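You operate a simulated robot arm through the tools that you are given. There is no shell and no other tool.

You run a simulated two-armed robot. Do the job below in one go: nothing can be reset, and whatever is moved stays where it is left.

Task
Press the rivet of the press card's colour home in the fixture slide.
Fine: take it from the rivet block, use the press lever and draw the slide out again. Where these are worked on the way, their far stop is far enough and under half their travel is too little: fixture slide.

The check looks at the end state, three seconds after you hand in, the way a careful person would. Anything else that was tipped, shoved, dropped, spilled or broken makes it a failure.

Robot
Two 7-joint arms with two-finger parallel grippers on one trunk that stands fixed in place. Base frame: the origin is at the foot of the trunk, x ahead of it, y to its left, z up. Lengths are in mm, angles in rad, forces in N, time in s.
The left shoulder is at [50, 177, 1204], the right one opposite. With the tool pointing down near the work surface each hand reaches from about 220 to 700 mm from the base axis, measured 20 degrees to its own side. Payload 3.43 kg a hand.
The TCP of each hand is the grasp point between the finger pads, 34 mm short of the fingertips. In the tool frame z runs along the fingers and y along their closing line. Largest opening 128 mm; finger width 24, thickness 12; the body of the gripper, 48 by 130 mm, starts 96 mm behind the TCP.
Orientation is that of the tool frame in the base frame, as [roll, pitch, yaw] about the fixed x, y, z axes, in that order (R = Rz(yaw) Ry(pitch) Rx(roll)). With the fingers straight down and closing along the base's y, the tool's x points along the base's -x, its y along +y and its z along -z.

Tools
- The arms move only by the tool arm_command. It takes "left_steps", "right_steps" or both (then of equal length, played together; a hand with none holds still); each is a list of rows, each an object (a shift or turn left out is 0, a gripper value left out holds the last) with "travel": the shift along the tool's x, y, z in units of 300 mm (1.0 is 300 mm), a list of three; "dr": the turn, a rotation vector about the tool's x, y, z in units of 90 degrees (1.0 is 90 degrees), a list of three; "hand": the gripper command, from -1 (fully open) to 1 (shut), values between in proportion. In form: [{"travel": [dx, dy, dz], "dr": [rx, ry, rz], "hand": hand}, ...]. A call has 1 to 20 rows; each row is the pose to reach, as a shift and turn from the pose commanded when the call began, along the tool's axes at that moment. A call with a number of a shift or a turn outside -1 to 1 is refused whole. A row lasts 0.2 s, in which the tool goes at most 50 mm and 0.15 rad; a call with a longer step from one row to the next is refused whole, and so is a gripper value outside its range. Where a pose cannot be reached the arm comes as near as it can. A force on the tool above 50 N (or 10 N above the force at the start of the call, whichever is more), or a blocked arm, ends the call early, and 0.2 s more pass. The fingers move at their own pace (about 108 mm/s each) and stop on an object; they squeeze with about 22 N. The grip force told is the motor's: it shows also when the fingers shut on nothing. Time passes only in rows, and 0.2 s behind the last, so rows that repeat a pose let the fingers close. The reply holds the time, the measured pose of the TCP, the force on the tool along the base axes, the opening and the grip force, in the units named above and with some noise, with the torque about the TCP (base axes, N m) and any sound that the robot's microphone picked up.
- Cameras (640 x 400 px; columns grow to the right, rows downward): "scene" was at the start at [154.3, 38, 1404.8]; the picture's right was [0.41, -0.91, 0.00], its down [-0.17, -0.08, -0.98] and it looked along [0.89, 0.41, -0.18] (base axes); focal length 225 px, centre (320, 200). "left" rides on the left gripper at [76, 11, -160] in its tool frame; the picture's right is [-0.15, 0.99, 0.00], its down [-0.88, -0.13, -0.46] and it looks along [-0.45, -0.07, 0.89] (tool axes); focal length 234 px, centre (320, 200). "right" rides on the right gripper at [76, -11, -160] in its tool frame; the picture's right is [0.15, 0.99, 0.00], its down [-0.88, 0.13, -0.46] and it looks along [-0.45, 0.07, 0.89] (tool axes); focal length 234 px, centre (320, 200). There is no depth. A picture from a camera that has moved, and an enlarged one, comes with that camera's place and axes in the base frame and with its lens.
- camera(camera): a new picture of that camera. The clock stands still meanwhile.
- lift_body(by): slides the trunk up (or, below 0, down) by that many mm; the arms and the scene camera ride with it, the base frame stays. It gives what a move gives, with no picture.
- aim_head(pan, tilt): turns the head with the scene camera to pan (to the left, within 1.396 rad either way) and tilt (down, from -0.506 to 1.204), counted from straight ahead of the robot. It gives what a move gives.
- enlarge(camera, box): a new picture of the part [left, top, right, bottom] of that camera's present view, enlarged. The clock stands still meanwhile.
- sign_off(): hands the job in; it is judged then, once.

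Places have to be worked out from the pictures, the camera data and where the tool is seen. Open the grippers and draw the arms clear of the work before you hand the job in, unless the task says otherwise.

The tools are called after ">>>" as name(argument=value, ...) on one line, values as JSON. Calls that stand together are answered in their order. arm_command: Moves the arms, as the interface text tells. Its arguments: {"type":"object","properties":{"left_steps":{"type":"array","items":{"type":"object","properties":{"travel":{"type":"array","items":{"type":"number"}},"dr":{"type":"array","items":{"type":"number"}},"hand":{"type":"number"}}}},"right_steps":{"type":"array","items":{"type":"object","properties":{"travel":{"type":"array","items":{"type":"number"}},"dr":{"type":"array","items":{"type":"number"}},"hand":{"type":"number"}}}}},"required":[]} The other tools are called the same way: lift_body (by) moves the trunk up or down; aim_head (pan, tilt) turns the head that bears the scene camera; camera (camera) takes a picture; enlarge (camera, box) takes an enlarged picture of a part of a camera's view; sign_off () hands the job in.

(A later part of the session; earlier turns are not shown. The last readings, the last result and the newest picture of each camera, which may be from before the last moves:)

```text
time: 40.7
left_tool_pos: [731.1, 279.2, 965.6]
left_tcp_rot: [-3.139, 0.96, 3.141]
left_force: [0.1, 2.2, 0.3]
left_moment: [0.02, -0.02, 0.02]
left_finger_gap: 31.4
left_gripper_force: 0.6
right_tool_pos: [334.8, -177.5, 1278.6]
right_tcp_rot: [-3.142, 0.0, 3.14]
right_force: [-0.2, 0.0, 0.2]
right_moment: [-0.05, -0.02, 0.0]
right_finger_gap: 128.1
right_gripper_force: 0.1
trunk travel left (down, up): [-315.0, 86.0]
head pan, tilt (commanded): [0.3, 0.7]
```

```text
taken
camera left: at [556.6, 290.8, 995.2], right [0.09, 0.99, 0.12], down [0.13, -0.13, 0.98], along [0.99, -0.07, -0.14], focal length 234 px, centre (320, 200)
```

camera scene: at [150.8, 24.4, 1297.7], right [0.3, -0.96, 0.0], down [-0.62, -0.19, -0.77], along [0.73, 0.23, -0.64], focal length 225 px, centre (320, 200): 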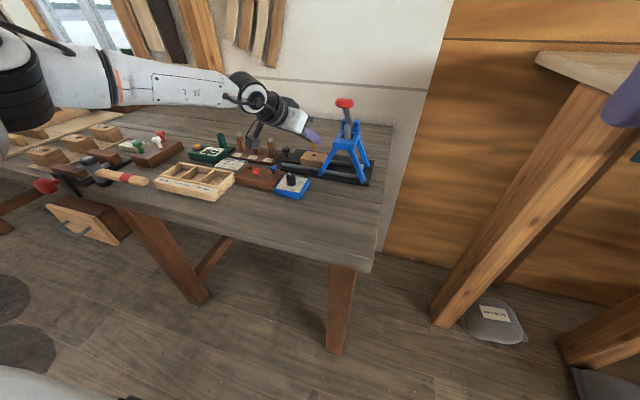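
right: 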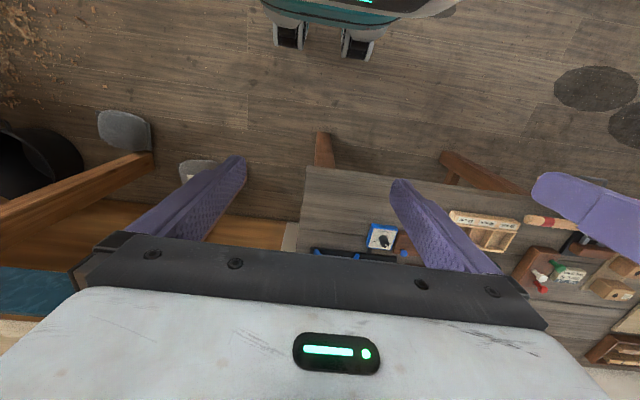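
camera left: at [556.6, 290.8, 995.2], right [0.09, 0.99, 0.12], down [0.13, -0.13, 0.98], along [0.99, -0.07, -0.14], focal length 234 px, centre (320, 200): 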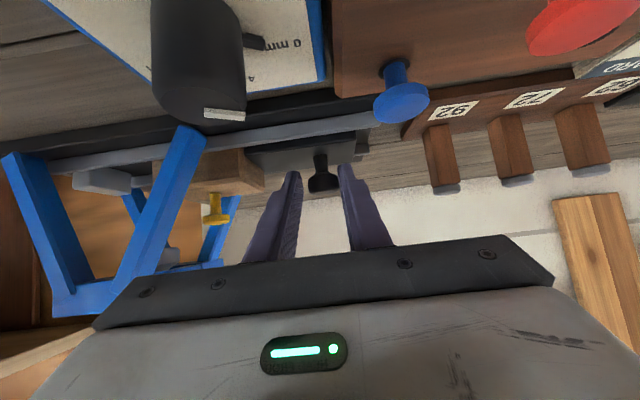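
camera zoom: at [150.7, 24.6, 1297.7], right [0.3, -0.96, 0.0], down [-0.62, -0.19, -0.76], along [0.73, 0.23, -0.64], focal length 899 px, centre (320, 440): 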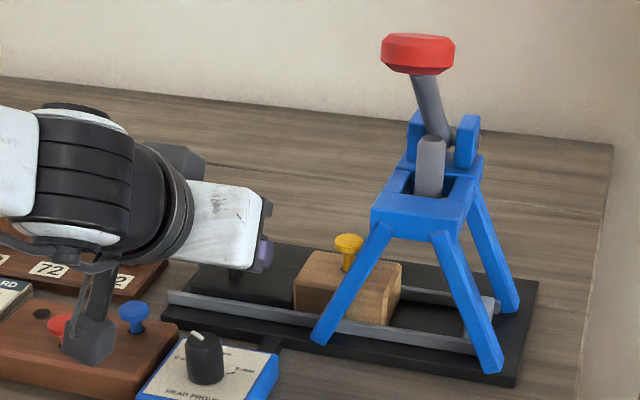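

The slide moves with only ~2 N and the rivet rides upright. I continue pushing while yawing the hand gradually to −20° around the knob to stay within reach.

>>> arm_command(left_steps=[{"travel": [-0.0008, -0.0275, 0], "dr": [0.0303, 0, 0.0212], "hand": 0.52}, {"travel": [-0.0017, -0.055, 0], "dr": [0.0607, 0, 0.0425], "hand": 0.52}, {"travel": [-0.0025, -0.0825, 0], "dr": [0.091, 0, 0.0637], "hand": 0.52}, {"travel": [-0.0033, -0.11, 0], "dr": [0.1213, 0, 0.0849], "hand": 0.52}, {"travel": [-0.0042, -0.1375, 0.001], "dr": [0.1517, 0, 0.1062], "hand": 0.52}, {"travel": [-0.005, -0.165, 0.001], "dr": [0.182, 0, 0.1274], "hand": 0.52}, {"travel": [-0.005, -0.165, 0.001], "dr": [0.182, 0, 0.1274], "hand": 0.52}])

>>> enlarge(camera="scene", box=[260, 90, 380, 190])

>>> camera(camera="left")

```text
time: 42.3
left_tool_pos: [731.1, 230.1, 968.0]
left_tcp_rot: [-3.137, 0.96, 2.798]
left_force: [0.4, 0.2, 0.2]
left_moment: [0.02, 0.01, 0.0]
left_finger_gap: 30.5
left_gripper_force: 0.0
right_tool_pos: [334.4, -177.8, 1279.4]
right_tcp_rot: [-3.141, -0.001, 3.141]
right_force: [0.4, -0.4, 0.5]
right_moment: [-0.06, 0.02, -0.03]
right_finger_gap: 128.0
right_gripper_force: 0.0
trunk travel left (down, up): [-315.0, 86.0]
head pan, tilt (commanded): [0.3, 0.7]
```

```text
4.00 times, centred on (320, 140) of scene
camera zoom: at [150.8, 24.5, 1297.7], right [0.3, -0.96, 0.0], down [-0.62, -0.19, -0.76], along [0.73, 0.23, -0.64], focal length 899 px, centre (320, 440)
```

zoom: 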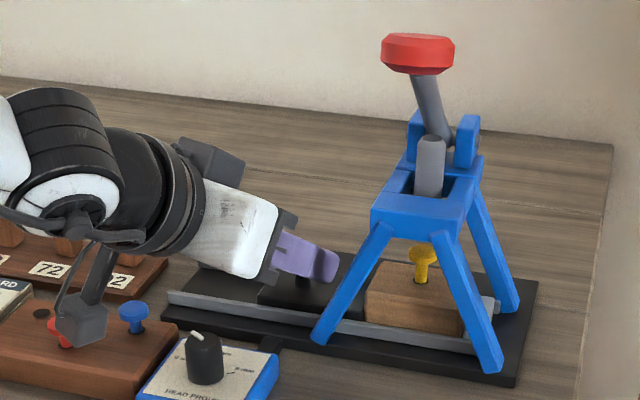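

```text
taken
camera left: at [569.9, 299.0, 997.6], right [0.41, 0.9, 0.12], down [0.08, -0.17, 0.98], along [0.91, -0.4, -0.14], focal length 234 px, centre (320, 200)
```

left: 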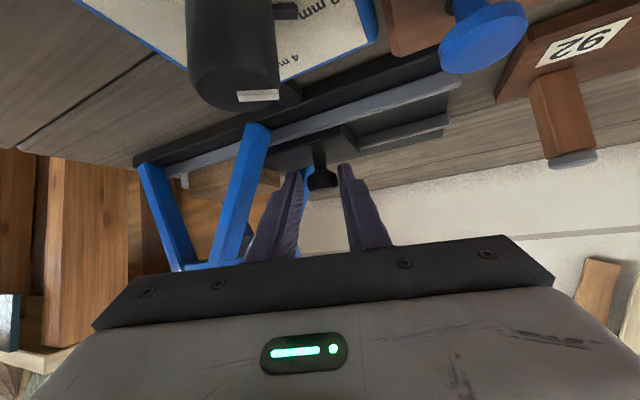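

Block is under the frame with the rivet near the ram axis; there seems still some gap to the far stop. I push on 12 mm in small steps, watching the force.

>>> arm_command(left_steps=[{"travel": [-0.0026, -0.0126, 0.0037], "hand": 0.52}, {"travel": [-0.0051, -0.0251, 0.0074], "hand": 0.52}, {"travel": [-0.0077, -0.0377, 0.011], "hand": 0.52}, {"travel": [-0.0077, -0.0377, 0.011], "hand": 0.52}])

>>> enlarge(camera="scene", box=[300, 110, 380, 180])

```text
time: 43.3
left_tool_pos: [728.2, 224.6, 968.5]
left_tcp_rot: [-3.139, 0.957, 2.798]
left_force: [7.1, 15.4, -2.7]
left_moment: [0.26, 0.01, 0.3]
left_finger_gap: 40.6
left_gripper_force: 8.1
left hand out of reach, approached as far as the arm can: row 1, 2, 3, 4
right_tool_pos: [335.0, -177.0, 1279.5]
right_tcp_rot: [-3.14, -0.003, 3.141]
right_force: [-0.6, 0.3, -0.1]
right_moment: [-0.01, 0.0, -0.01]
right_finger_gap: 127.9
right_gripper_force: 0.1
trunk travel left (down, up): [-315.0, 86.0]
head pan, tilt (commanded): [0.3, 0.7]
```

```text
5.71 times, centred on (340, 145) of scene
camera zoom: at [151.9, 26.3, 1297.5], right [0.3, -0.96, 0.0], down [-0.62, -0.19, -0.76], along [0.73, 0.23, -0.65], focal length 1284 px, centre (206, 514)
```

zoom: 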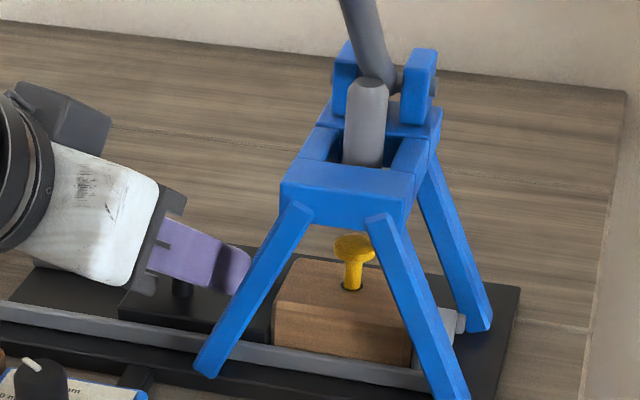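

Force rose to ~17 N along the push and the fingers were pushed apart, suggesting the far stop. I check the rivet/ram alignment and the knob with both cameras.

>>> camera(camera="left")

>>> enlarge(camera="scene", box=[325, 125, 365, 165])

```text
taken
camera left: at [568.1, 293.7, 998.2], right [0.42, 0.9, 0.12], down [0.08, -0.17, 0.98], along [0.91, -0.4, -0.14], focal length 234 px, centre (320, 200)
```

left: 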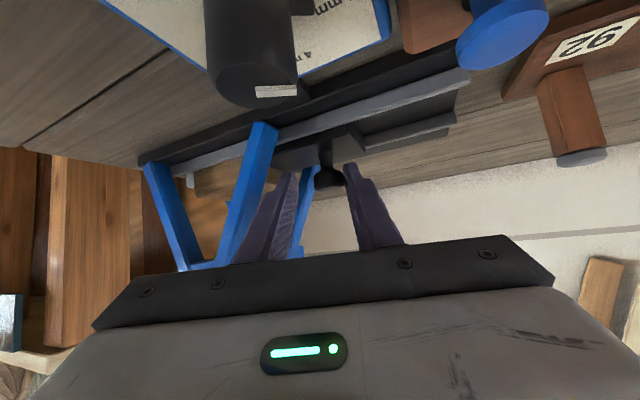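

```text
10.00 times, centred on (345, 145) of scene
camera zoom: at [151.9, 26.3, 1297.5], right [0.3, -0.96, 0.0], down [-0.62, -0.19, -0.76], along [0.73, 0.23, -0.65], focal length 2247 px, centre (70, 750)
```

zoom: 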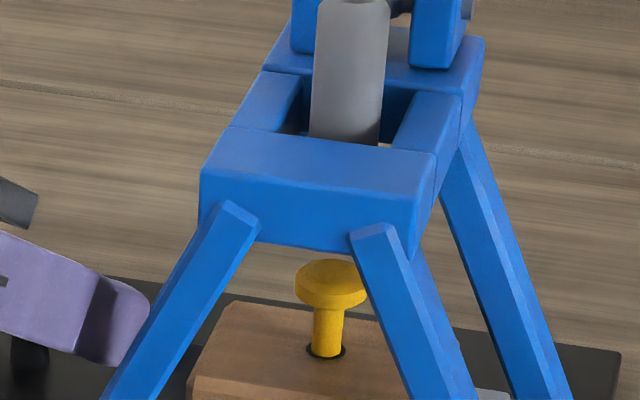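

The rivet is now at y≈129 — exactly 100 mm of travel and under the ram (ram bottom ≈986, rivet head top ≈976), so the slide is at its far stop. I back off the push 4 mm, then lift the hand clear.

>>> arm_command(left_steps=[{"travel": [0.0026, 0.0126, -0.0037], "hand": 0.34}, {"travel": [0.0026, 0.0126, -0.0037], "hand": 0.34}, {"travel": [-0.0383, 0.0126, -0.0324], "hand": 0.34}, {"travel": [-0.0793, 0.0126, -0.061], "hand": 0.34}, {"travel": [-0.1202, 0.0126, -0.0897], "hand": 0.34}, {"travel": [-0.1612, 0.0126, -0.1184], "hand": 0.34}, {"travel": [-0.1612, 0.0126, -0.1184], "hand": 0.34}])

>>> enlarge(camera="scene", box=[280, 90, 380, 180])

>>> camera(camera="left")

```text
time: 44.9
left_tool_pos: [726.9, 223.8, 1028.6]
left_tcp_rot: [-3.138, 0.96, 2.791]
left_force: [-0.5, 0.2, -0.1]
left_moment: [0.0, -0.03, -0.02]
left_finger_gap: 42.0
left_gripper_force: 0.0
right_tool_pos: [332.9, -178.1, 1279.0]
right_tcp_rot: [-3.142, -0.001, 3.139]
right_force: [-0.1, 0.7, -0.3]
right_moment: [0.0, 0.0, -0.01]
right_finger_gap: 128.0
right_gripper_force: 0.1
trunk travel left (down, up): [-315.0, 86.0]
head pan, tilt (commanded): [0.3, 0.7]
```

```text
4.44 times, centred on (330, 135) of scene
camera zoom: at [150.8, 24.6, 1297.7], right [0.3, -0.96, 0.0], down [-0.62, -0.19, -0.76], along [0.73, 0.23, -0.64], focal length 999 px, centre (276, 489)
```

zoom: 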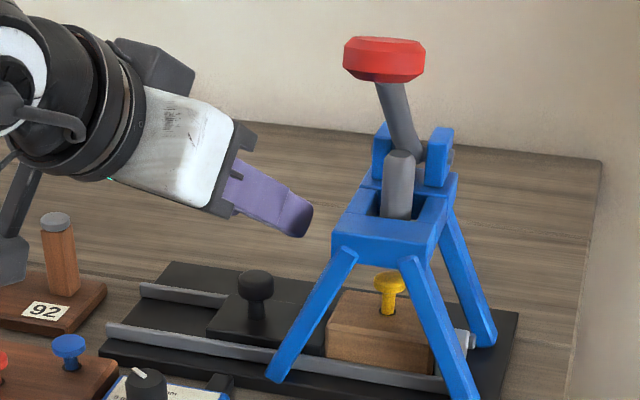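

```text
taken
camera left: at [567.5, 294.0, 1059.5], right [0.42, 0.9, 0.12], down [0.08, -0.17, 0.98], along [0.9, -0.4, -0.14], focal length 234 px, centre (320, 200)
```

left: 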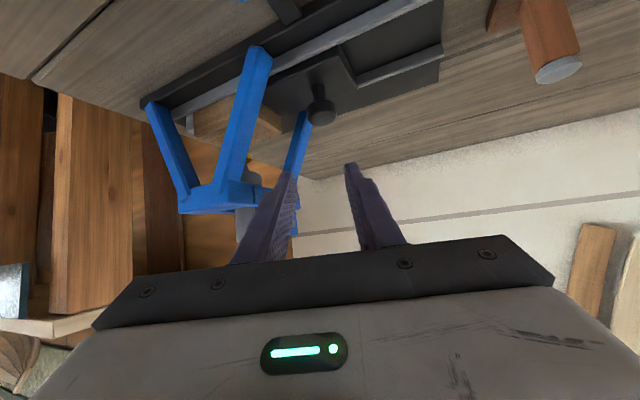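

The slide is home at the stop with the rivet upright below the ram. The lever knob is near [678,129,1136], pivot ≈[793,128,1041]; I'll close the fingers, back off and go up over the lever knob with the fingers lying along the lever.

>>> arm_command(left_steps=[{"travel": [0.0309, -0.0458, -0.1313], "hand": 1}, {"travel": [0.0118, -0.0859, -0.2784], "hand": 1}, {"travel": [-0.0526, -0.1145, -0.419], "hand": 1}, {"travel": [-0.1885, -0.1771, -0.4862], "hand": 1}, {"travel": [-0.3322, -0.244, -0.5134], "hand": 1}, {"travel": [-0.4288, -0.315, -0.4629], "hand": 1}, {"travel": [-0.4288, -0.315, -0.4629], "hand": 1}])

>>> camera(camera="scene")

>>> camera(camera="left")

```text
time: 46.5
left_tool_pos: [657.0, 148.1, 1212.2]
left_tcp_rot: [-3.138, 0.959, 2.79]
left_force: [-0.1, -0.7, -0.3]
left_moment: [0.03, 0.01, -0.01]
left_finger_gap: 0.0
left_gripper_force: 21.5
right_tool_pos: [332.4, -178.8, 1278.9]
right_tcp_rot: [3.141, -0.001, -3.14]
right_force: [-0.7, 0.4, 0.2]
right_moment: [0.01, -0.03, -0.01]
right_finger_gap: 128.1
right_gripper_force: 0.1
trunk travel left (down, up): [-315.0, 86.0]
head pan, tilt (commanded): [0.3, 0.7]
```

```text
taken
camera scene: at [150.1, 24.3, 1297.9], right [0.3, -0.96, 0.0], down [-0.61, -0.19, -0.77], along [0.73, 0.23, -0.64], focal length 225 px, centre (320, 200)
```

scene: 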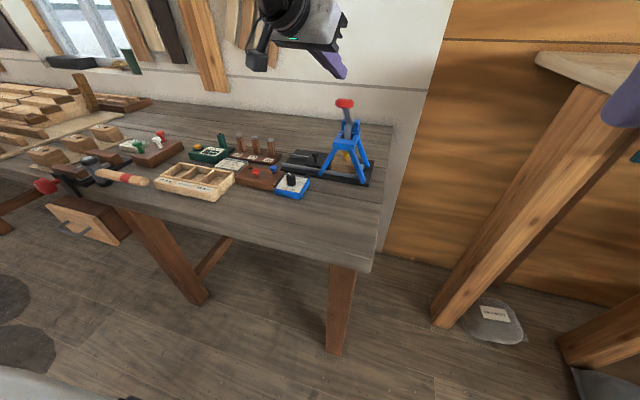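

```text
taken
camera left: at [497.7, 218.7, 1242.4], right [0.42, 0.9, 0.12], down [0.08, -0.17, 0.98], along [0.9, -0.4, -0.14], focal length 234 px, centre (320, 200)
```

left: 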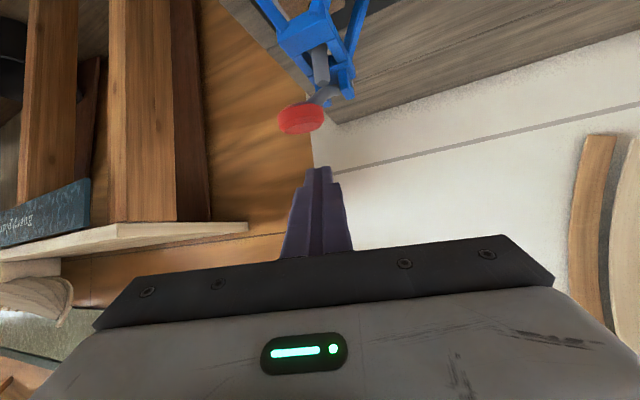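

Reached a spot above the lever. I zoom in on the red knob in both cameras to fix its position.

>>> enlarge(camera="left", box=[250, 40, 370, 200])

>>> enlarge(camera="scene", box=[310, 50, 390, 130])

```text
2.50 times, centred on (310, 120) of left
camera zoom: at [497.7, 218.7, 1242.4], right [0.42, 0.9, 0.12], down [0.08, -0.17, 0.98], along [0.9, -0.4, -0.14], focal length 585 px, centre (345, 400)
```

zoom: 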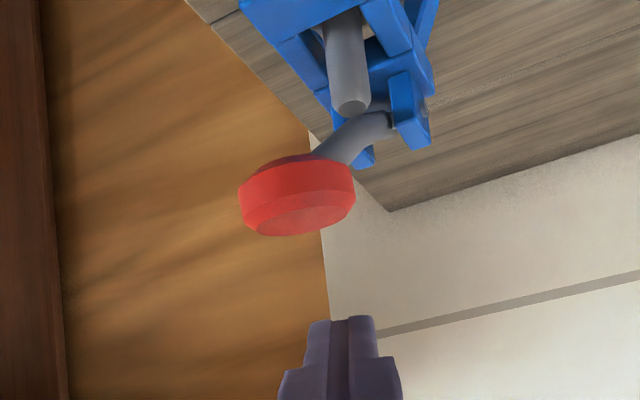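

```text
5.00 times, centred on (350, 90) of scene
camera zoom: at [150.1, 24.3, 1297.9], right [0.3, -0.96, 0.0], down [-0.61, -0.19, -0.77], along [0.73, 0.23, -0.64], focal length 1123 px, centre (170, 750)
```

zoom: 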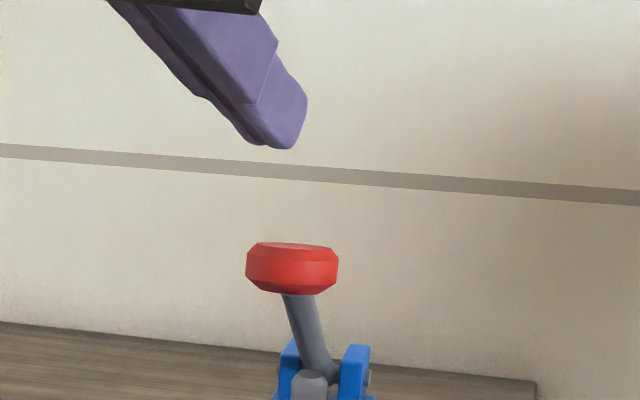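

Lever knob centre ≈ [677.6,129,1137], Ø43, with its top face roughly level. I advance the closed fingers over the knob's far rim (about 15 mm clear) and look.

>>> arm_command(left_steps=[{"travel": [-0.0017, -0.0014, 0.0809], "hand": 1}, {"travel": [-0.0034, -0.0028, 0.1618], "hand": 1}, {"travel": [-0.0034, -0.0028, 0.1618], "hand": 1}])

>>> enlarge(camera="left", box=[250, 40, 370, 200])

>>> enlarge(camera="scene", box=[310, 50, 390, 130])

```text
time: 47.3
left_tool_pos: [695.4, 135.9, 1187.8]
left_tcp_rot: [-3.141, 0.963, 2.792]
left_force: [0.2, -0.4, 0.9]
left_moment: [-0.02, -0.01, -0.02]
left_finger_gap: 0.0
left_gripper_force: 22.0
right_tool_pos: [333.1, -178.0, 1279.3]
right_tcp_rot: [-3.142, 0.0, -3.141]
right_force: [-0.6, 0.2, -0.2]
right_moment: [0.0, -0.02, -0.03]
right_finger_gap: 128.1
right_gripper_force: 0.1
trunk travel left (down, up): [-315.0, 86.0]
head pan, tilt (commanded): [0.3, 0.7]
```

```text
2.50 times, centred on (310, 120) of left
camera zoom: at [535.1, 204.9, 1217.8], right [0.42, 0.9, 0.12], down [0.08, -0.17, 0.98], along [0.9, -0.4, -0.14], focal length 585 px, centre (345, 400)
```

zoom: 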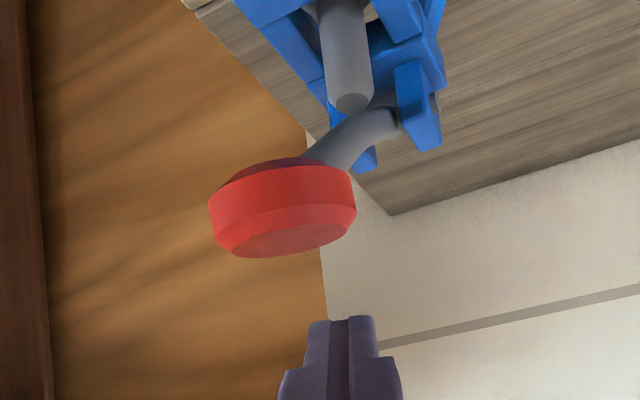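

```text
5.00 times, centred on (350, 90) of scene
camera zoom: at [150.3, 24.3, 1297.8], right [0.3, -0.96, 0.0], down [-0.61, -0.19, -0.77], along [0.73, 0.23, -0.64], focal length 1123 px, centre (170, 750)
```

zoom: 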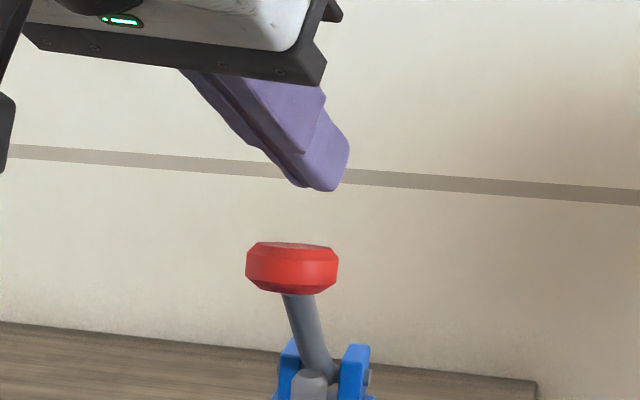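

Fingers are above the knob's far rim with ~17 mm clearance. I push down along the lever's arc for the first ~10° and read the force.

>>> arm_command(left_steps=[{"travel": [0.0267, 0, 0.0067], "hand": 1}, {"travel": [0.0557, 0, 0.0133], "hand": 1}, {"travel": [0.0757, -0.005, 0.011], "hand": 1}, {"travel": [0.0957, -0.01, 0.0083], "hand": 1}, {"travel": [0.1157, -0.015, 0.006], "hand": 1}, {"travel": [0.1357, -0.02, 0.0033], "hand": 1}, {"travel": [0.1357, -0.02, 0.0033], "hand": 1}])

>>> enlarge(camera="left", box=[250, 40, 370, 200])

>>> enlarge(camera="scene", box=[300, 50, 400, 180])

```text
time: 48.9
left_tool_pos: [671.2, 136.2, 1155.3]
left_tcp_rot: [-3.138, 0.961, 2.792]
left_force: [1.2, 0.8, 0.2]
left_moment: [0.0, -0.03, -0.01]
left_finger_gap: 0.0
left_gripper_force: 22.0
right_tool_pos: [333.2, -179.9, 1278.8]
right_tcp_rot: [3.141, 0.0, 3.14]
right_force: [1.0, -0.5, 0.2]
right_moment: [-0.01, 0.02, 0.05]
right_finger_gap: 128.1
right_gripper_force: 0.1
trunk travel left (down, up): [-315.0, 86.0]
head pan, tilt (commanded): [0.3, 0.7]
```

```text
2.50 times, centred on (310, 120) of left
camera zoom: at [512.2, 206.7, 1184.0], right [0.42, 0.9, 0.12], down [0.08, -0.17, 0.98], along [0.9, -0.4, -0.14], focal length 585 px, centre (345, 400)
```

zoom: 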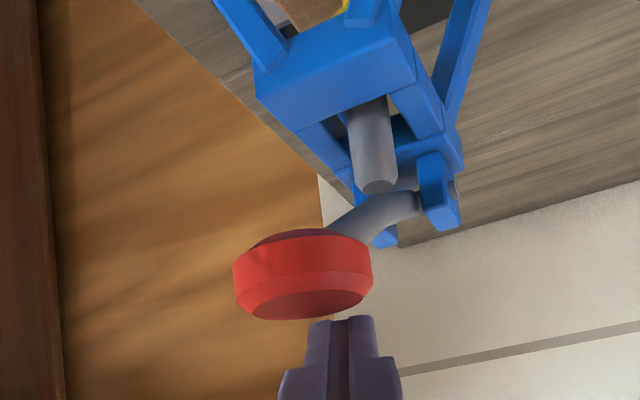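

```text
3.08 times, centred on (350, 115) of scene
camera zoom: at [150.8, 24.5, 1297.7], right [0.3, -0.96, 0.0], down [-0.62, -0.19, -0.76], along [0.73, 0.23, -0.64], focal length 691 px, centre (228, 462)
```

zoom: 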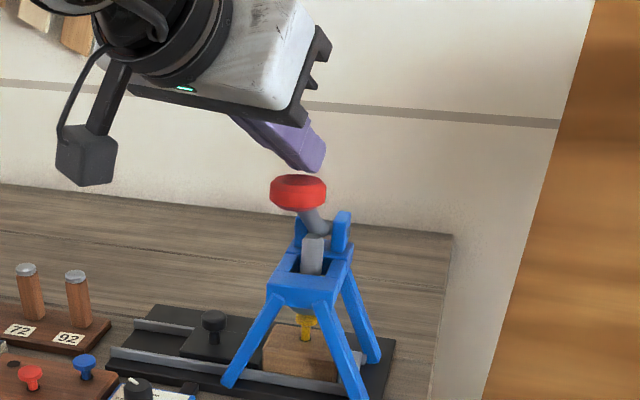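

The lever moves freely (knob went ~20 mm down/toward me, ~1 N). I continue along the arc another ~10°.

>>> arm_command(left_steps=[{"travel": [0.0204, -0.004, 0.0009], "hand": 1}, {"travel": [0.0408, -0.008, 0.0018], "hand": 1}, {"travel": [0.0612, -0.012, 0.0027], "hand": 1}, {"travel": [0.0817, -0.016, 0.0037], "hand": 1}, {"travel": [0.0817, -0.016, 0.0037], "hand": 1}])

>>> enlarge(camera="scene", box=[300, 50, 400, 180])

>>> enlarge(camera="left", box=[230, 20, 390, 220])

```text
time: 50.1
left_tool_pos: [658.3, 136.4, 1133.1]
left_tcp_rot: [-3.139, 0.959, 2.789]
left_force: [1.4, 0.0, 0.8]
left_moment: [0.0, -0.07, 0.02]
left_finger_gap: 0.0
left_gripper_force: 22.3
right_tool_pos: [335.2, -177.9, 1278.8]
right_tcp_rot: [3.141, 0.0, 3.139]
right_force: [-0.3, -0.2, 0.5]
right_moment: [-0.01, -0.04, 0.01]
right_finger_gap: 128.0
right_gripper_force: 0.1
trunk travel left (down, up): [-315.0, 86.0]
head pan, tilt (commanded): [0.3, 0.7]
```

```text
3.08 times, centred on (350, 115) of scene
camera zoom: at [151.0, 24.5, 1297.7], right [0.3, -0.96, 0.0], down [-0.62, -0.19, -0.76], along [0.73, 0.23, -0.64], focal length 691 px, centre (228, 462)
```

zoom: 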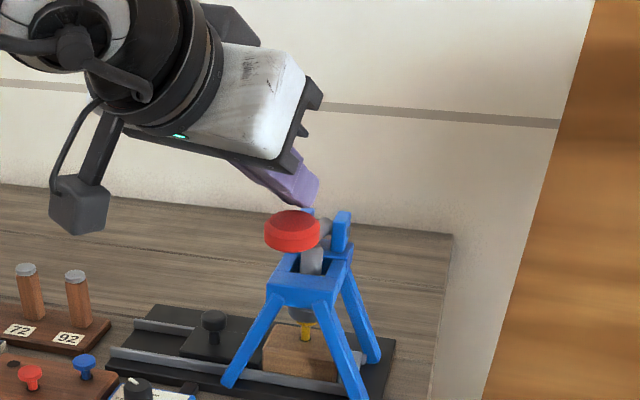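

```text
2.00 times, centred on (310, 120) of left
camera zoom: at [498.2, 207.0, 1162.7], right [0.42, 0.9, 0.12], down [0.08, -0.17, 0.98], along [0.9, -0.4, -0.14], focal length 468 px, centre (340, 360)
```

zoom: 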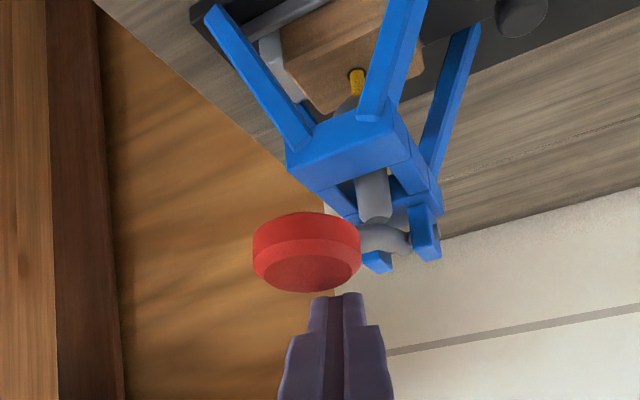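

The ram has come down near the rivet head (knob now ≈[652,129,1097]) with little force. I continue the arc another ~10°, watching for the pressing force.

>>> arm_command(left_steps=[{"travel": [0.02, -0.003, 0.0043], "hand": 1}, {"travel": [0.04, -0.006, 0.0087], "hand": 1}, {"travel": [0.06, -0.009, 0.013], "hand": 1}, {"travel": [0.08, -0.0117, 0.0173], "hand": 1}, {"travel": [0.08, -0.0117, 0.0173], "hand": 1}])

>>> enlarge(camera="scene", box=[300, 50, 400, 180])

>>> enlarge(camera="left", box=[230, 20, 390, 220])

```text
time: 51.3
left_tool_pos: [648.4, 138.2, 1108.2]
left_tcp_rot: [-3.14, 0.958, 2.79]
left_force: [4.7, -1.1, 2.5]
left_moment: [-0.11, -0.2, -0.01]
left_finger_gap: 0.0
left_gripper_force: 22.0
right_tool_pos: [334.3, -178.9, 1277.7]
right_tcp_rot: [3.141, 0.001, 3.141]
right_force: [0.7, 0.2, 0.3]
right_moment: [0.01, 0.04, 0.01]
right_finger_gap: 127.9
right_gripper_force: 0.1
trunk travel left (down, up): [-315.0, 86.0]
head pan, tilt (commanded): [0.3, 0.7]
```

```text
3.08 times, centred on (350, 115) of scene
camera zoom: at [151.1, 24.3, 1297.6], right [0.3, -0.96, 0.0], down [-0.62, -0.19, -0.76], along [0.73, 0.23, -0.64], focal length 691 px, centre (228, 462)
```

zoom: 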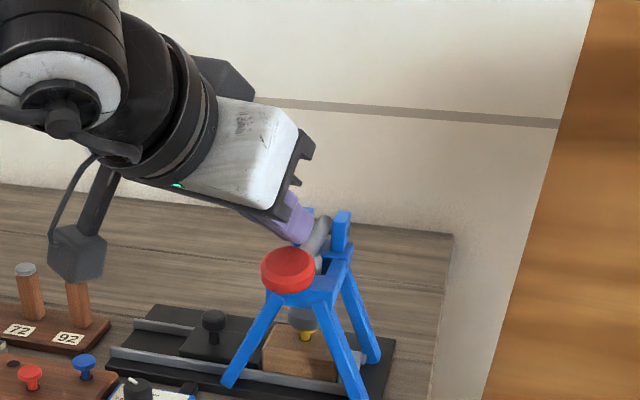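

```text
2.00 times, centred on (310, 120) of left
camera zoom: at [488.7, 207.1, 1138.8], right [0.42, 0.9, 0.12], down [0.08, -0.17, 0.98], along [0.9, -0.4, -0.14], focal length 468 px, centre (340, 360)
```

zoom: 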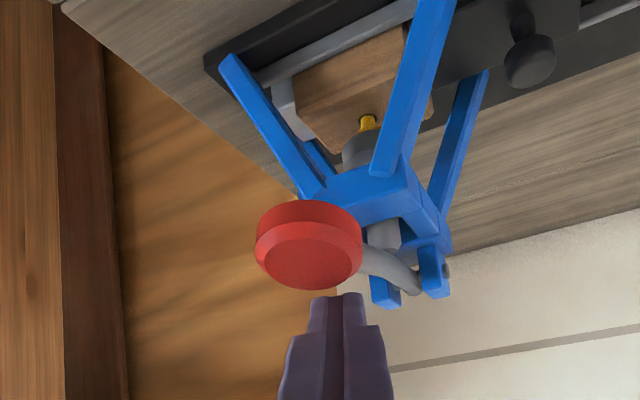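

Pressing has begun (about 5 N), ram is on the rivet head. I continue the arc ~10° further with small steps.

>>> arm_command(left_steps=[{"travel": [0.0192, -0.0018, 0.0078], "hand": 1}, {"travel": [0.0383, -0.0035, 0.0155], "hand": 1}, {"travel": [0.0575, -0.0053, 0.0233], "hand": 1}, {"travel": [0.0767, -0.007, 0.031], "hand": 1}, {"travel": [0.0767, -0.007, 0.031], "hand": 1}])

>>> enlarge(camera="scene", box=[300, 50, 400, 180])

>>> enlarge(camera="left", box=[230, 20, 390, 220])

```text
time: 52.5
left_tool_pos: [644.5, 138.0, 1084.3]
left_tcp_rot: [-3.138, 0.959, 2.792]
left_force: [16.1, -3.0, 4.0]
left_moment: [-0.14, -0.7, 0.16]
left_finger_gap: 0.1
left_gripper_force: 21.6
right_tool_pos: [335.1, -179.4, 1278.9]
right_tcp_rot: [3.141, -0.002, 3.141]
right_force: [-0.1, 0.3, -0.1]
right_moment: [0.02, 0.01, -0.01]
right_finger_gap: 128.2
right_gripper_force: 0.0
trunk travel left (down, up): [-315.0, 86.0]
head pan, tilt (commanded): [0.3, 0.7]
```

```text
3.08 times, centred on (350, 115) of scene
camera zoom: at [152.1, 24.1, 1297.4], right [0.3, -0.96, 0.0], down [-0.62, -0.19, -0.76], along [0.73, 0.23, -0.65], focal length 691 px, centre (228, 462)
```

zoom: 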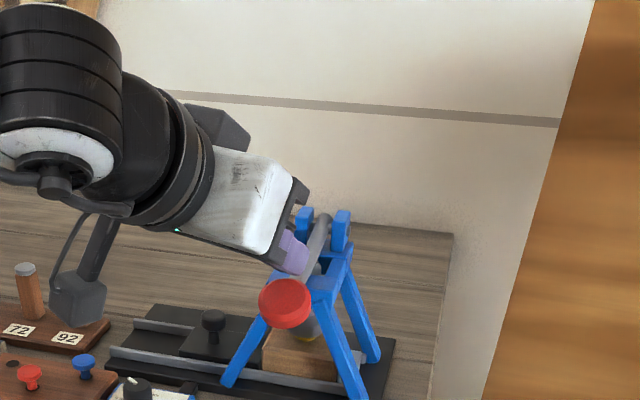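

```text
2.00 times, centred on (310, 120) of left
camera zoom: at [483.4, 207.2, 1114.6], right [0.42, 0.9, 0.12], down [0.08, -0.17, 0.98], along [0.9, -0.4, -0.14], focal length 468 px, centre (340, 360)
```

zoom: 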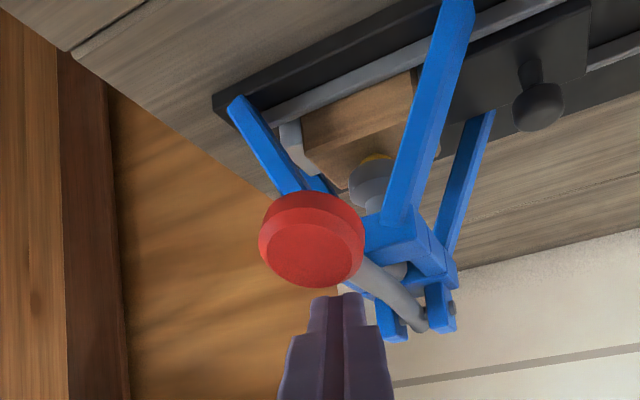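

The lever is now about horizontal and the reaction is mostly horizontal (16 N). I zoom in to see how far the rivet has gone down.

>>> enlarge(camera="left", box=[300, 85, 380, 145])

>>> enlarge(camera="scene", box=[325, 125, 365, 165])

```text
6.67 times, centred on (340, 115) of left
camera zoom: at [483.4, 207.2, 1114.6], right [0.42, 0.9, 0.12], down [0.08, -0.17, 0.98], along [0.9, -0.4, -0.14], focal length 1561 px, centre (187, 767)
```

zoom: 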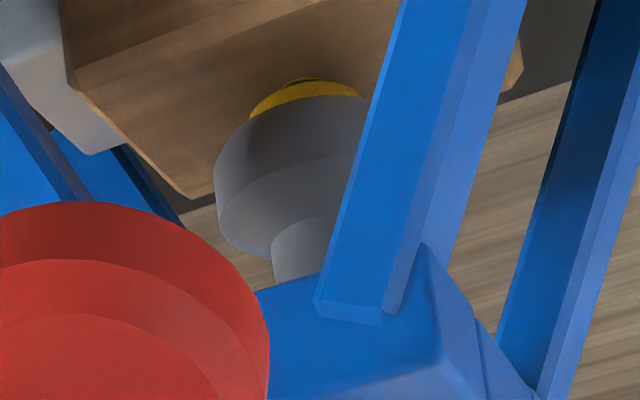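

```text
10.00 times, centred on (345, 145) of scene
camera zoom: at [152.1, 24.1, 1297.4], right [0.3, -0.96, 0.0], down [-0.62, -0.19, -0.76], along [0.73, 0.23, -0.65], focal length 2247 px, centre (70, 750)
```

zoom: 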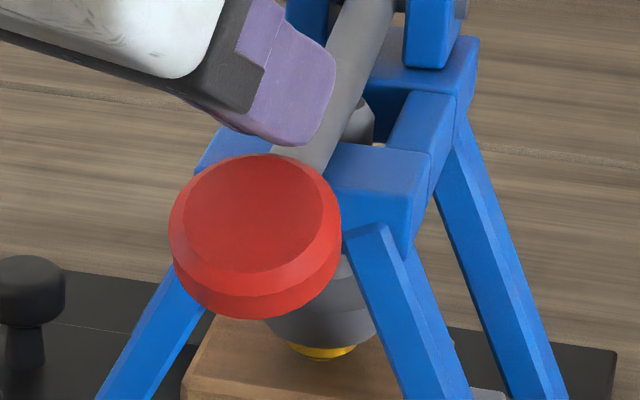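

The ram collar is almost down; only a thin sliver of the yellow head shows with a small gap. Now the lever is horizontal, so I push straight down (with +3 mm x to relieve the pull) 15 mm.

>>> arm_command(left_steps=[{"travel": [0.0119, 0.0011, 0.0121], "hand": 1}, {"travel": [0.0237, 0.0023, 0.0243], "hand": 1}, {"travel": [0.0356, 0.0034, 0.0364], "hand": 1}, {"travel": [0.0356, 0.0034, 0.0364], "hand": 1}])

>>> enlarge(camera="left", box=[300, 85, 380, 145])

>>> enlarge(camera="scene", box=[325, 125, 365, 165])

```text
time: 53.5
left_tool_pos: [645.0, 137.4, 1070.7]
left_tcp_rot: [-3.138, 0.962, 2.79]
left_force: [0.5, 1.9, 11.7]
left_moment: [-0.05, -0.13, 0.01]
left_finger_gap: 0.1
left_gripper_force: 22.0
right_tool_pos: [331.6, -177.6, 1278.1]
right_tcp_rot: [3.142, -0.001, 3.14]
right_force: [0.4, 0.0, 0.6]
right_moment: [-0.02, -0.04, -0.02]
right_finger_gap: 128.0
right_gripper_force: 0.0
trunk travel left (down, up): [-315.0, 86.0]
head pan, tilt (commanded): [0.3, 0.7]
```

```text
6.67 times, centred on (340, 115) of left
camera zoom: at [484.0, 207.1, 1101.1], right [0.42, 0.9, 0.12], down [0.08, -0.17, 0.98], along [0.9, -0.4, -0.14], focal length 1561 px, centre (187, 767)
```

zoom: 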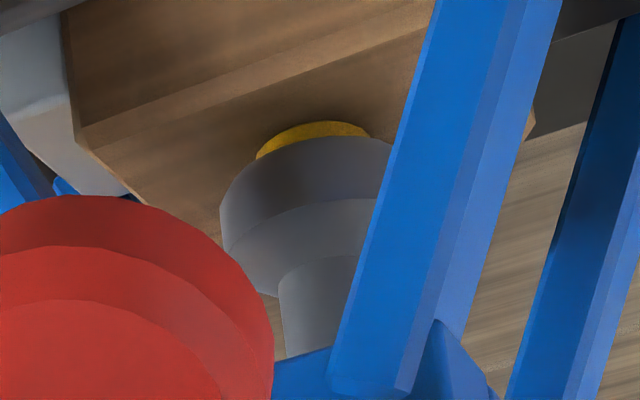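

```text
10.00 times, centred on (345, 145) of scene
camera zoom: at [149.5, 24.5, 1297.9], right [0.3, -0.96, 0.0], down [-0.61, -0.19, -0.77], along [0.73, 0.23, -0.64], focal length 2247 px, centre (70, 750)
```

zoom: 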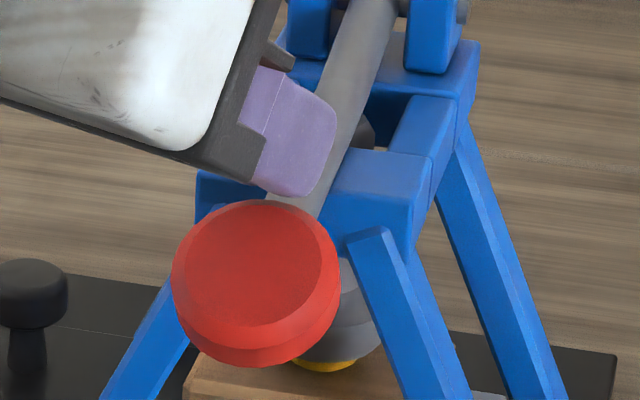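

The head now appears to meet the block (no dark gap seen); reaction is a clean 12 N upward. I push further down in small steps to make sure it's home.

>>> arm_command(left_steps=[{"travel": [0.0109, 0.0, 0.0077], "hand": 1}, {"travel": [0.0218, 0.0, 0.0153], "hand": 1}, {"travel": [0.0328, 0.0, 0.0229], "hand": 1}, {"travel": [0.0328, 0.0, 0.0229], "hand": 1}])

>>> enlarge(camera="left", box=[300, 85, 380, 145])

>>> enlarge(camera="scene", box=[325, 125, 365, 165])

```text
time: 54.5
left_tool_pos: [643.8, 137.0, 1069.5]
left_tcp_rot: [3.141, 0.976, 2.789]
left_force: [0.6, 5.0, 32.0]
left_moment: [-0.12, -0.47, 0.06]
left_finger_gap: 0.0
left_gripper_force: 22.1
right_tool_pos: [331.0, -177.9, 1278.9]
right_tcp_rot: [3.141, 0.003, 3.14]
right_force: [0.1, -0.2, 0.4]
right_moment: [-0.03, -0.02, 0.03]
right_finger_gap: 128.0
right_gripper_force: 0.1
trunk travel left (down, up): [-315.0, 86.0]
head pan, tilt (commanded): [0.3, 0.7]
```

```text
6.67 times, centred on (340, 115) of left
camera zoom: at [483.8, 206.7, 1095.8], right [0.42, 0.9, 0.12], down [0.06, -0.16, 0.98], along [0.91, -0.4, -0.12], focal length 1561 px, centre (187, 767)
```

zoom: 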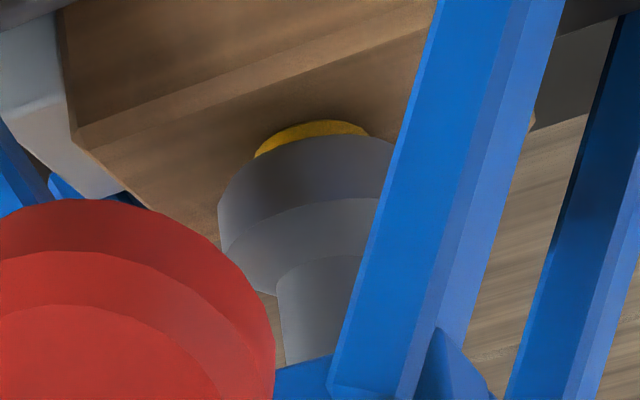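

```text
10.00 times, centred on (345, 145) of scene
camera zoom: at [147.2, 24.5, 1298.4], right [0.3, -0.96, 0.0], down [-0.61, -0.19, -0.77], along [0.73, 0.23, -0.64], focal length 2247 px, centre (70, 750)
```

zoom: 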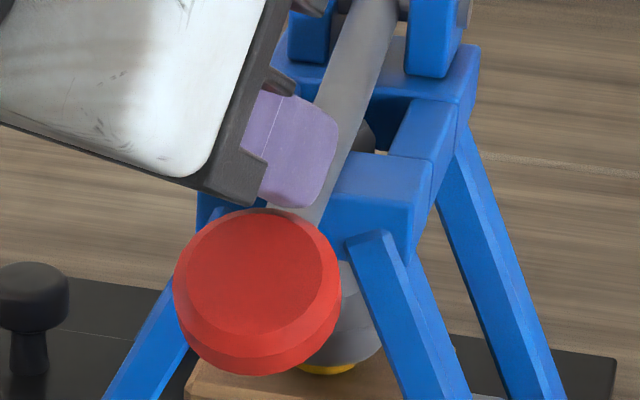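

It stopped hard: 32 N with no further motion, so the rivet is home. I lift the hand straight up and see whether the lever stays.

>>> arm_command(left_steps=[{"travel": [-0.0328, 0, -0.0229], "hand": 1}, {"travel": [-0.082, 0, -0.0574], "hand": 1}, {"travel": [-0.123, 0, -0.086], "hand": 1}, {"travel": [-0.164, 0, -0.1147], "hand": 1}, {"travel": [-0.164, 0, -0.1147], "hand": 1}])

>>> camera(camera="scene")

>>> enlarge(camera="scene", box=[300, 50, 400, 180])

>>> enlarge(camera="left", box=[230, 20, 390, 220])

```text
time: 55.7
left_tool_pos: [644.8, 136.7, 1118.8]
left_tcp_rot: [-3.139, 0.959, 2.79]
left_force: [-1.7, 0.1, 1.7]
left_moment: [0.05, 0.0, -0.02]
left_finger_gap: 0.0
left_gripper_force: 21.5
right_tool_pos: [333.6, -179.0, 1279.3]
right_tcp_rot: [3.141, 0.0, 3.138]
right_force: [-0.3, 0.0, 1.3]
right_moment: [-0.01, -0.01, 0.0]
right_finger_gap: 127.9
right_gripper_force: 0.0
trunk travel left (down, up): [-315.0, 86.0]
head pan, tilt (commanded): [0.3, 0.7]
```

```text
taken
camera scene: at [150.1, 24.5, 1297.8], right [0.3, -0.96, 0.0], down [-0.61, -0.19, -0.77], along [0.73, 0.23, -0.64], focal length 225 px, centre (320, 200)
```

scene: 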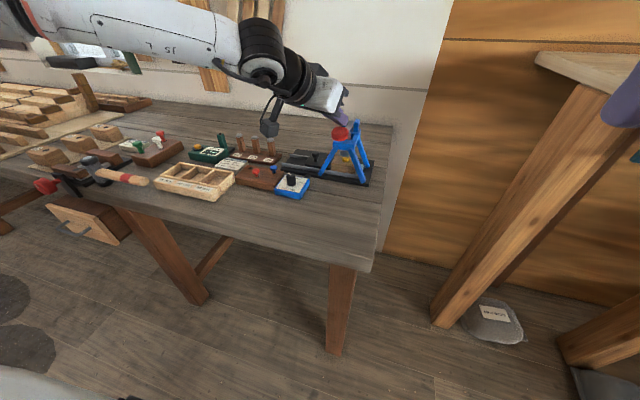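

```text
3.08 times, centred on (350, 115) of scene
camera zoom: at [150.1, 24.5, 1297.8], right [0.3, -0.96, 0.0], down [-0.61, -0.19, -0.77], along [0.73, 0.23, -0.64], focal length 691 px, centre (228, 462)
```

zoom: 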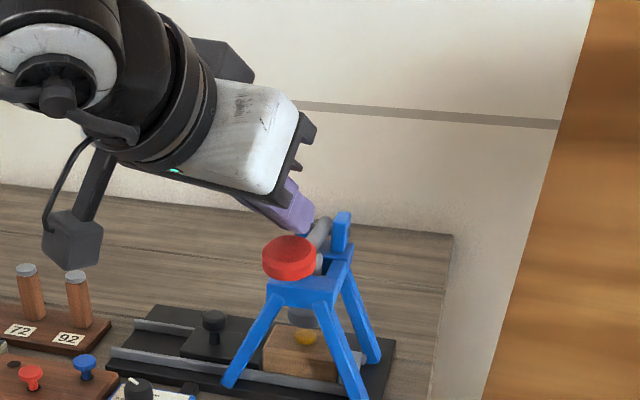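

```text
2.00 times, centred on (310, 120) of left
camera zoom: at [484.1, 206.7, 1148.7], right [0.42, 0.9, 0.12], down [0.08, -0.17, 0.98], along [0.9, -0.4, -0.14], focal length 468 px, centre (340, 360)
```

zoom: 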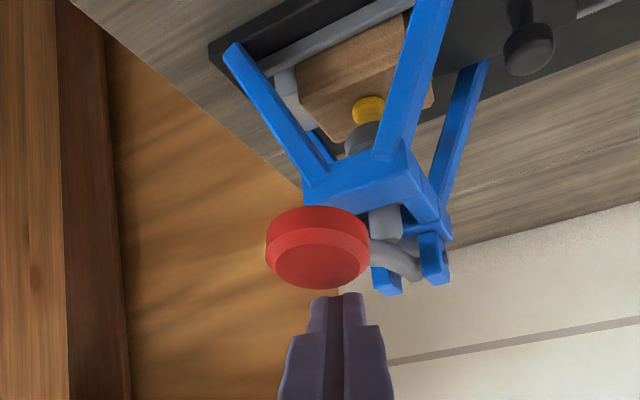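

The lever springs back up with my hand and the yellow head sits on the block. I follow the arc back up so the lever returns fully, then rise clear.

>>> arm_command(left_steps=[{"travel": [-0.0638, 0.0155, 0.0069], "hand": 1}, {"travel": [-0.1472, 0.0304, -0.0018], "hand": 1}, {"travel": [-0.2719, 0.0517, -0.0184], "hand": 1}, {"travel": [-0.3477, 0.0871, -0.1307], "hand": 1}, {"travel": [-0.3477, 0.0871, -0.1307], "hand": 1}])

>>> enlarge(camera="scene", box=[300, 50, 400, 180])

>>> enlarge(camera="scene", box=[325, 125, 365, 165])

```text
time: 56.9
left_tool_pos: [682.4, 152.2, 1225.1]
left_tcp_rot: [-3.138, 0.959, 2.793]
left_force: [0.6, 0.7, 0.7]
left_moment: [0.02, -0.01, -0.02]
left_finger_gap: 0.2
left_gripper_force: 22.3
right_tool_pos: [335.1, -177.5, 1277.3]
right_tcp_rot: [-3.141, -0.003, 3.14]
right_force: [-0.1, -0.4, 0.1]
right_moment: [-0.02, -0.01, -0.02]
right_finger_gap: 128.0
right_gripper_force: 0.2
trunk travel left (down, up): [-315.0, 86.0]
head pan, tilt (commanded): [0.3, 0.7]
```

```text
3.08 times, centred on (350, 115) of scene
camera zoom: at [151.6, 24.7, 1297.5], right [0.3, -0.96, 0.0], down [-0.62, -0.19, -0.76], along [0.73, 0.23, -0.65], focal length 691 px, centre (228, 462)
```

zoom: 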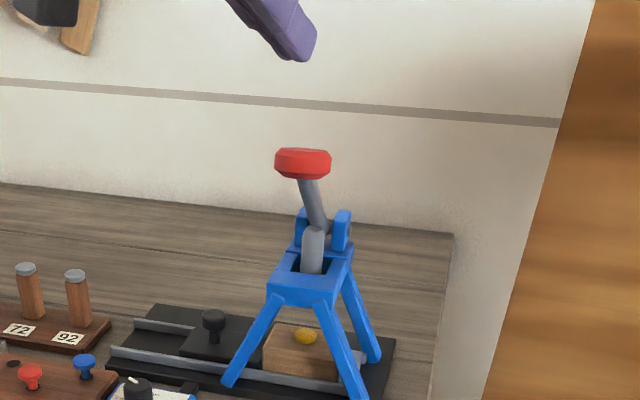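

```text
10.00 times, centred on (345, 145) of scene
camera zoom: at [151.6, 24.7, 1297.5], right [0.3, -0.96, 0.0], down [-0.62, -0.19, -0.76], along [0.73, 0.23, -0.65], focal length 2247 px, centre (70, 750)
```

zoom: 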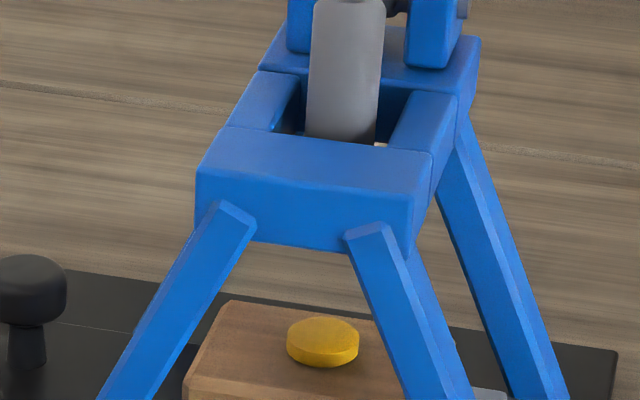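

The lever is back up and the yellow rivet head is seated on the block. I go back down to the slide knob (now ≈[749,225,955]) by the same route, opening the fingers to 42 mm.

>>> arm_command(left_steps=[{"travel": [0.0547, 0.0185, -0.0781], "hand": 1}, {"travel": [0.1752, 0.0741, -0.105], "hand": 1}, {"travel": [0.3019, 0.1253, -0.0824], "hand": 1}, {"travel": [0.4325, 0.1629, -0.0074], "hand": 1}, {"travel": [0.4936, 0.192, 0.1088], "hand": 0.34}, {"travel": [0.5002, 0.2381, 0.2445], "hand": 0.34}, {"travel": [0.4843, 0.2899, 0.3836], "hand": 0.34}, {"travel": [0.4843, 0.2899, 0.3836], "hand": 0.34}])

>>> enlarge(camera="left", box=[240, 60, 400, 200])

>>> enlarge(camera="scene", box=[280, 90, 380, 180])

```text
time: 58.7
left_tool_pos: [718.8, 225.6, 1039.4]
left_tcp_rot: [3.141, 0.96, 2.788]
left_force: [0.4, 0.9, -0.1]
left_moment: [0.04, 0.0, 0.02]
left_finger_gap: 42.3
left_gripper_force: 0.0
right_tool_pos: [332.9, -178.6, 1279.0]
right_tcp_rot: [3.141, 0.001, -3.141]
right_force: [-0.1, 0.0, -0.8]
right_moment: [-0.02, 0.01, 0.02]
right_finger_gap: 127.9
right_gripper_force: 0.1
trunk travel left (down, up): [-315.0, 86.0]
head pan, tilt (commanded): [0.3, 0.7]
```

```text
2.86 times, centred on (320, 130) of left
camera zoom: at [559.3, 296.8, 1069.2], right [0.42, 0.9, 0.12], down [0.08, -0.17, 0.98], along [0.9, -0.4, -0.14], focal length 669 px, centre (320, 400)
```

zoom: 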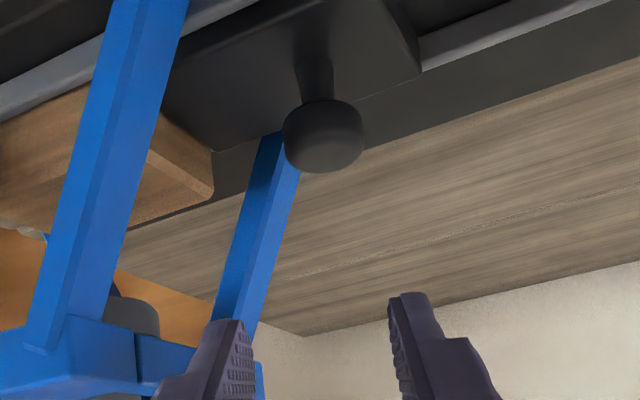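

```text
4.44 times, centred on (330, 135) of scene
camera zoom: at [150.4, 24.4, 1297.8], right [0.3, -0.96, 0.0], down [-0.61, -0.19, -0.77], along [0.73, 0.23, -0.64], focal length 999 px, centre (276, 489)
```

zoom: 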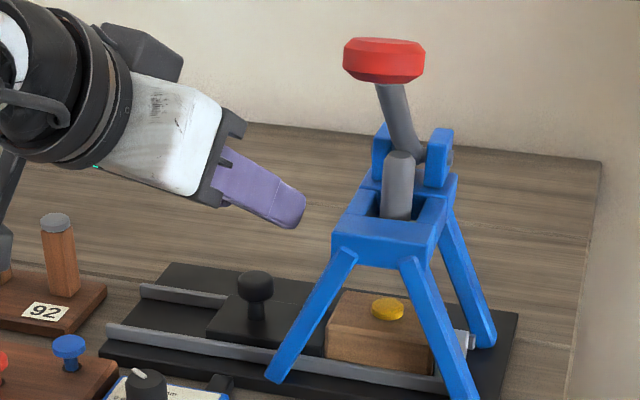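

Slide knob is confirmed at ≈[749.5,224,955]. I descend so the fingers straddle it again.

>>> arm_command(left_steps=[{"travel": [0.0436, 0.0152, 0.0541], "hand": 0.34}, {"travel": [0.0874, 0.0302, 0.1075], "hand": 0.34}, {"travel": [0.1311, 0.0302, 0.1381], "hand": 0.34}, {"travel": [0.1743, 0.0302, 0.1683], "hand": 0.34}, {"travel": [0.1743, 0.0302, 0.1683], "hand": 0.34}])

>>> enlarge(camera="left", box=[260, 90, 380, 195])

>>> enlarge(camera="scene", box=[290, 110, 370, 180])

```text
time: 59.9
left_tool_pos: [732.6, 233.4, 969.4]
left_tcp_rot: [-3.139, 0.962, 2.792]
left_force: [-0.3, 1.1, 0.9]
left_moment: [-0.05, -0.02, -0.02]
left_finger_gap: 42.3
left_gripper_force: 0.0
right_tool_pos: [333.8, -178.3, 1278.5]
right_tcp_rot: [3.141, 0.0, 3.14]
right_force: [0.2, 0.1, 0.5]
right_moment: [0.0, 0.0, -0.03]
right_finger_gap: 127.7
right_gripper_force: 0.0
trunk travel left (down, up): [-315.0, 86.0]
head pan, tilt (commanded): [0.3, 0.7]
```

```text
3.81 times, centred on (320, 142) of left
camera zoom: at [572.7, 302.9, 999.4], right [0.42, 0.9, 0.12], down [0.08, -0.17, 0.98], along [0.9, -0.4, -0.14], focal length 892 px, centre (320, 419)
```

zoom: 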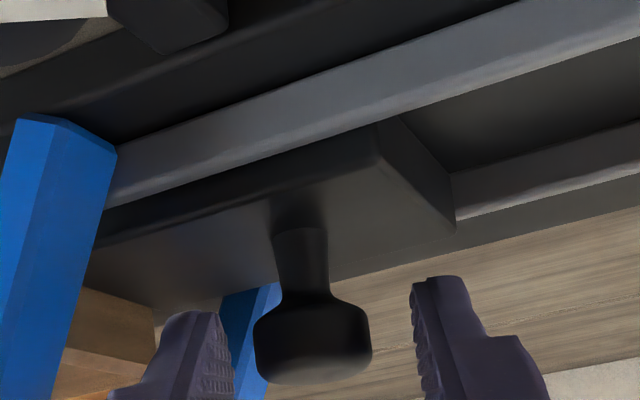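

```text
5.71 times, centred on (330, 145) of scene
camera zoom: at [150.7, 24.5, 1297.7], right [0.3, -0.96, 0.0], down [-0.62, -0.19, -0.77], along [0.73, 0.23, -0.64], focal length 1284 px, centre (263, 514)
```

zoom: 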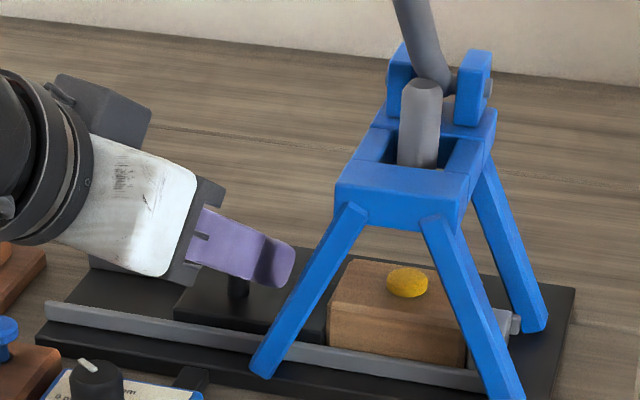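

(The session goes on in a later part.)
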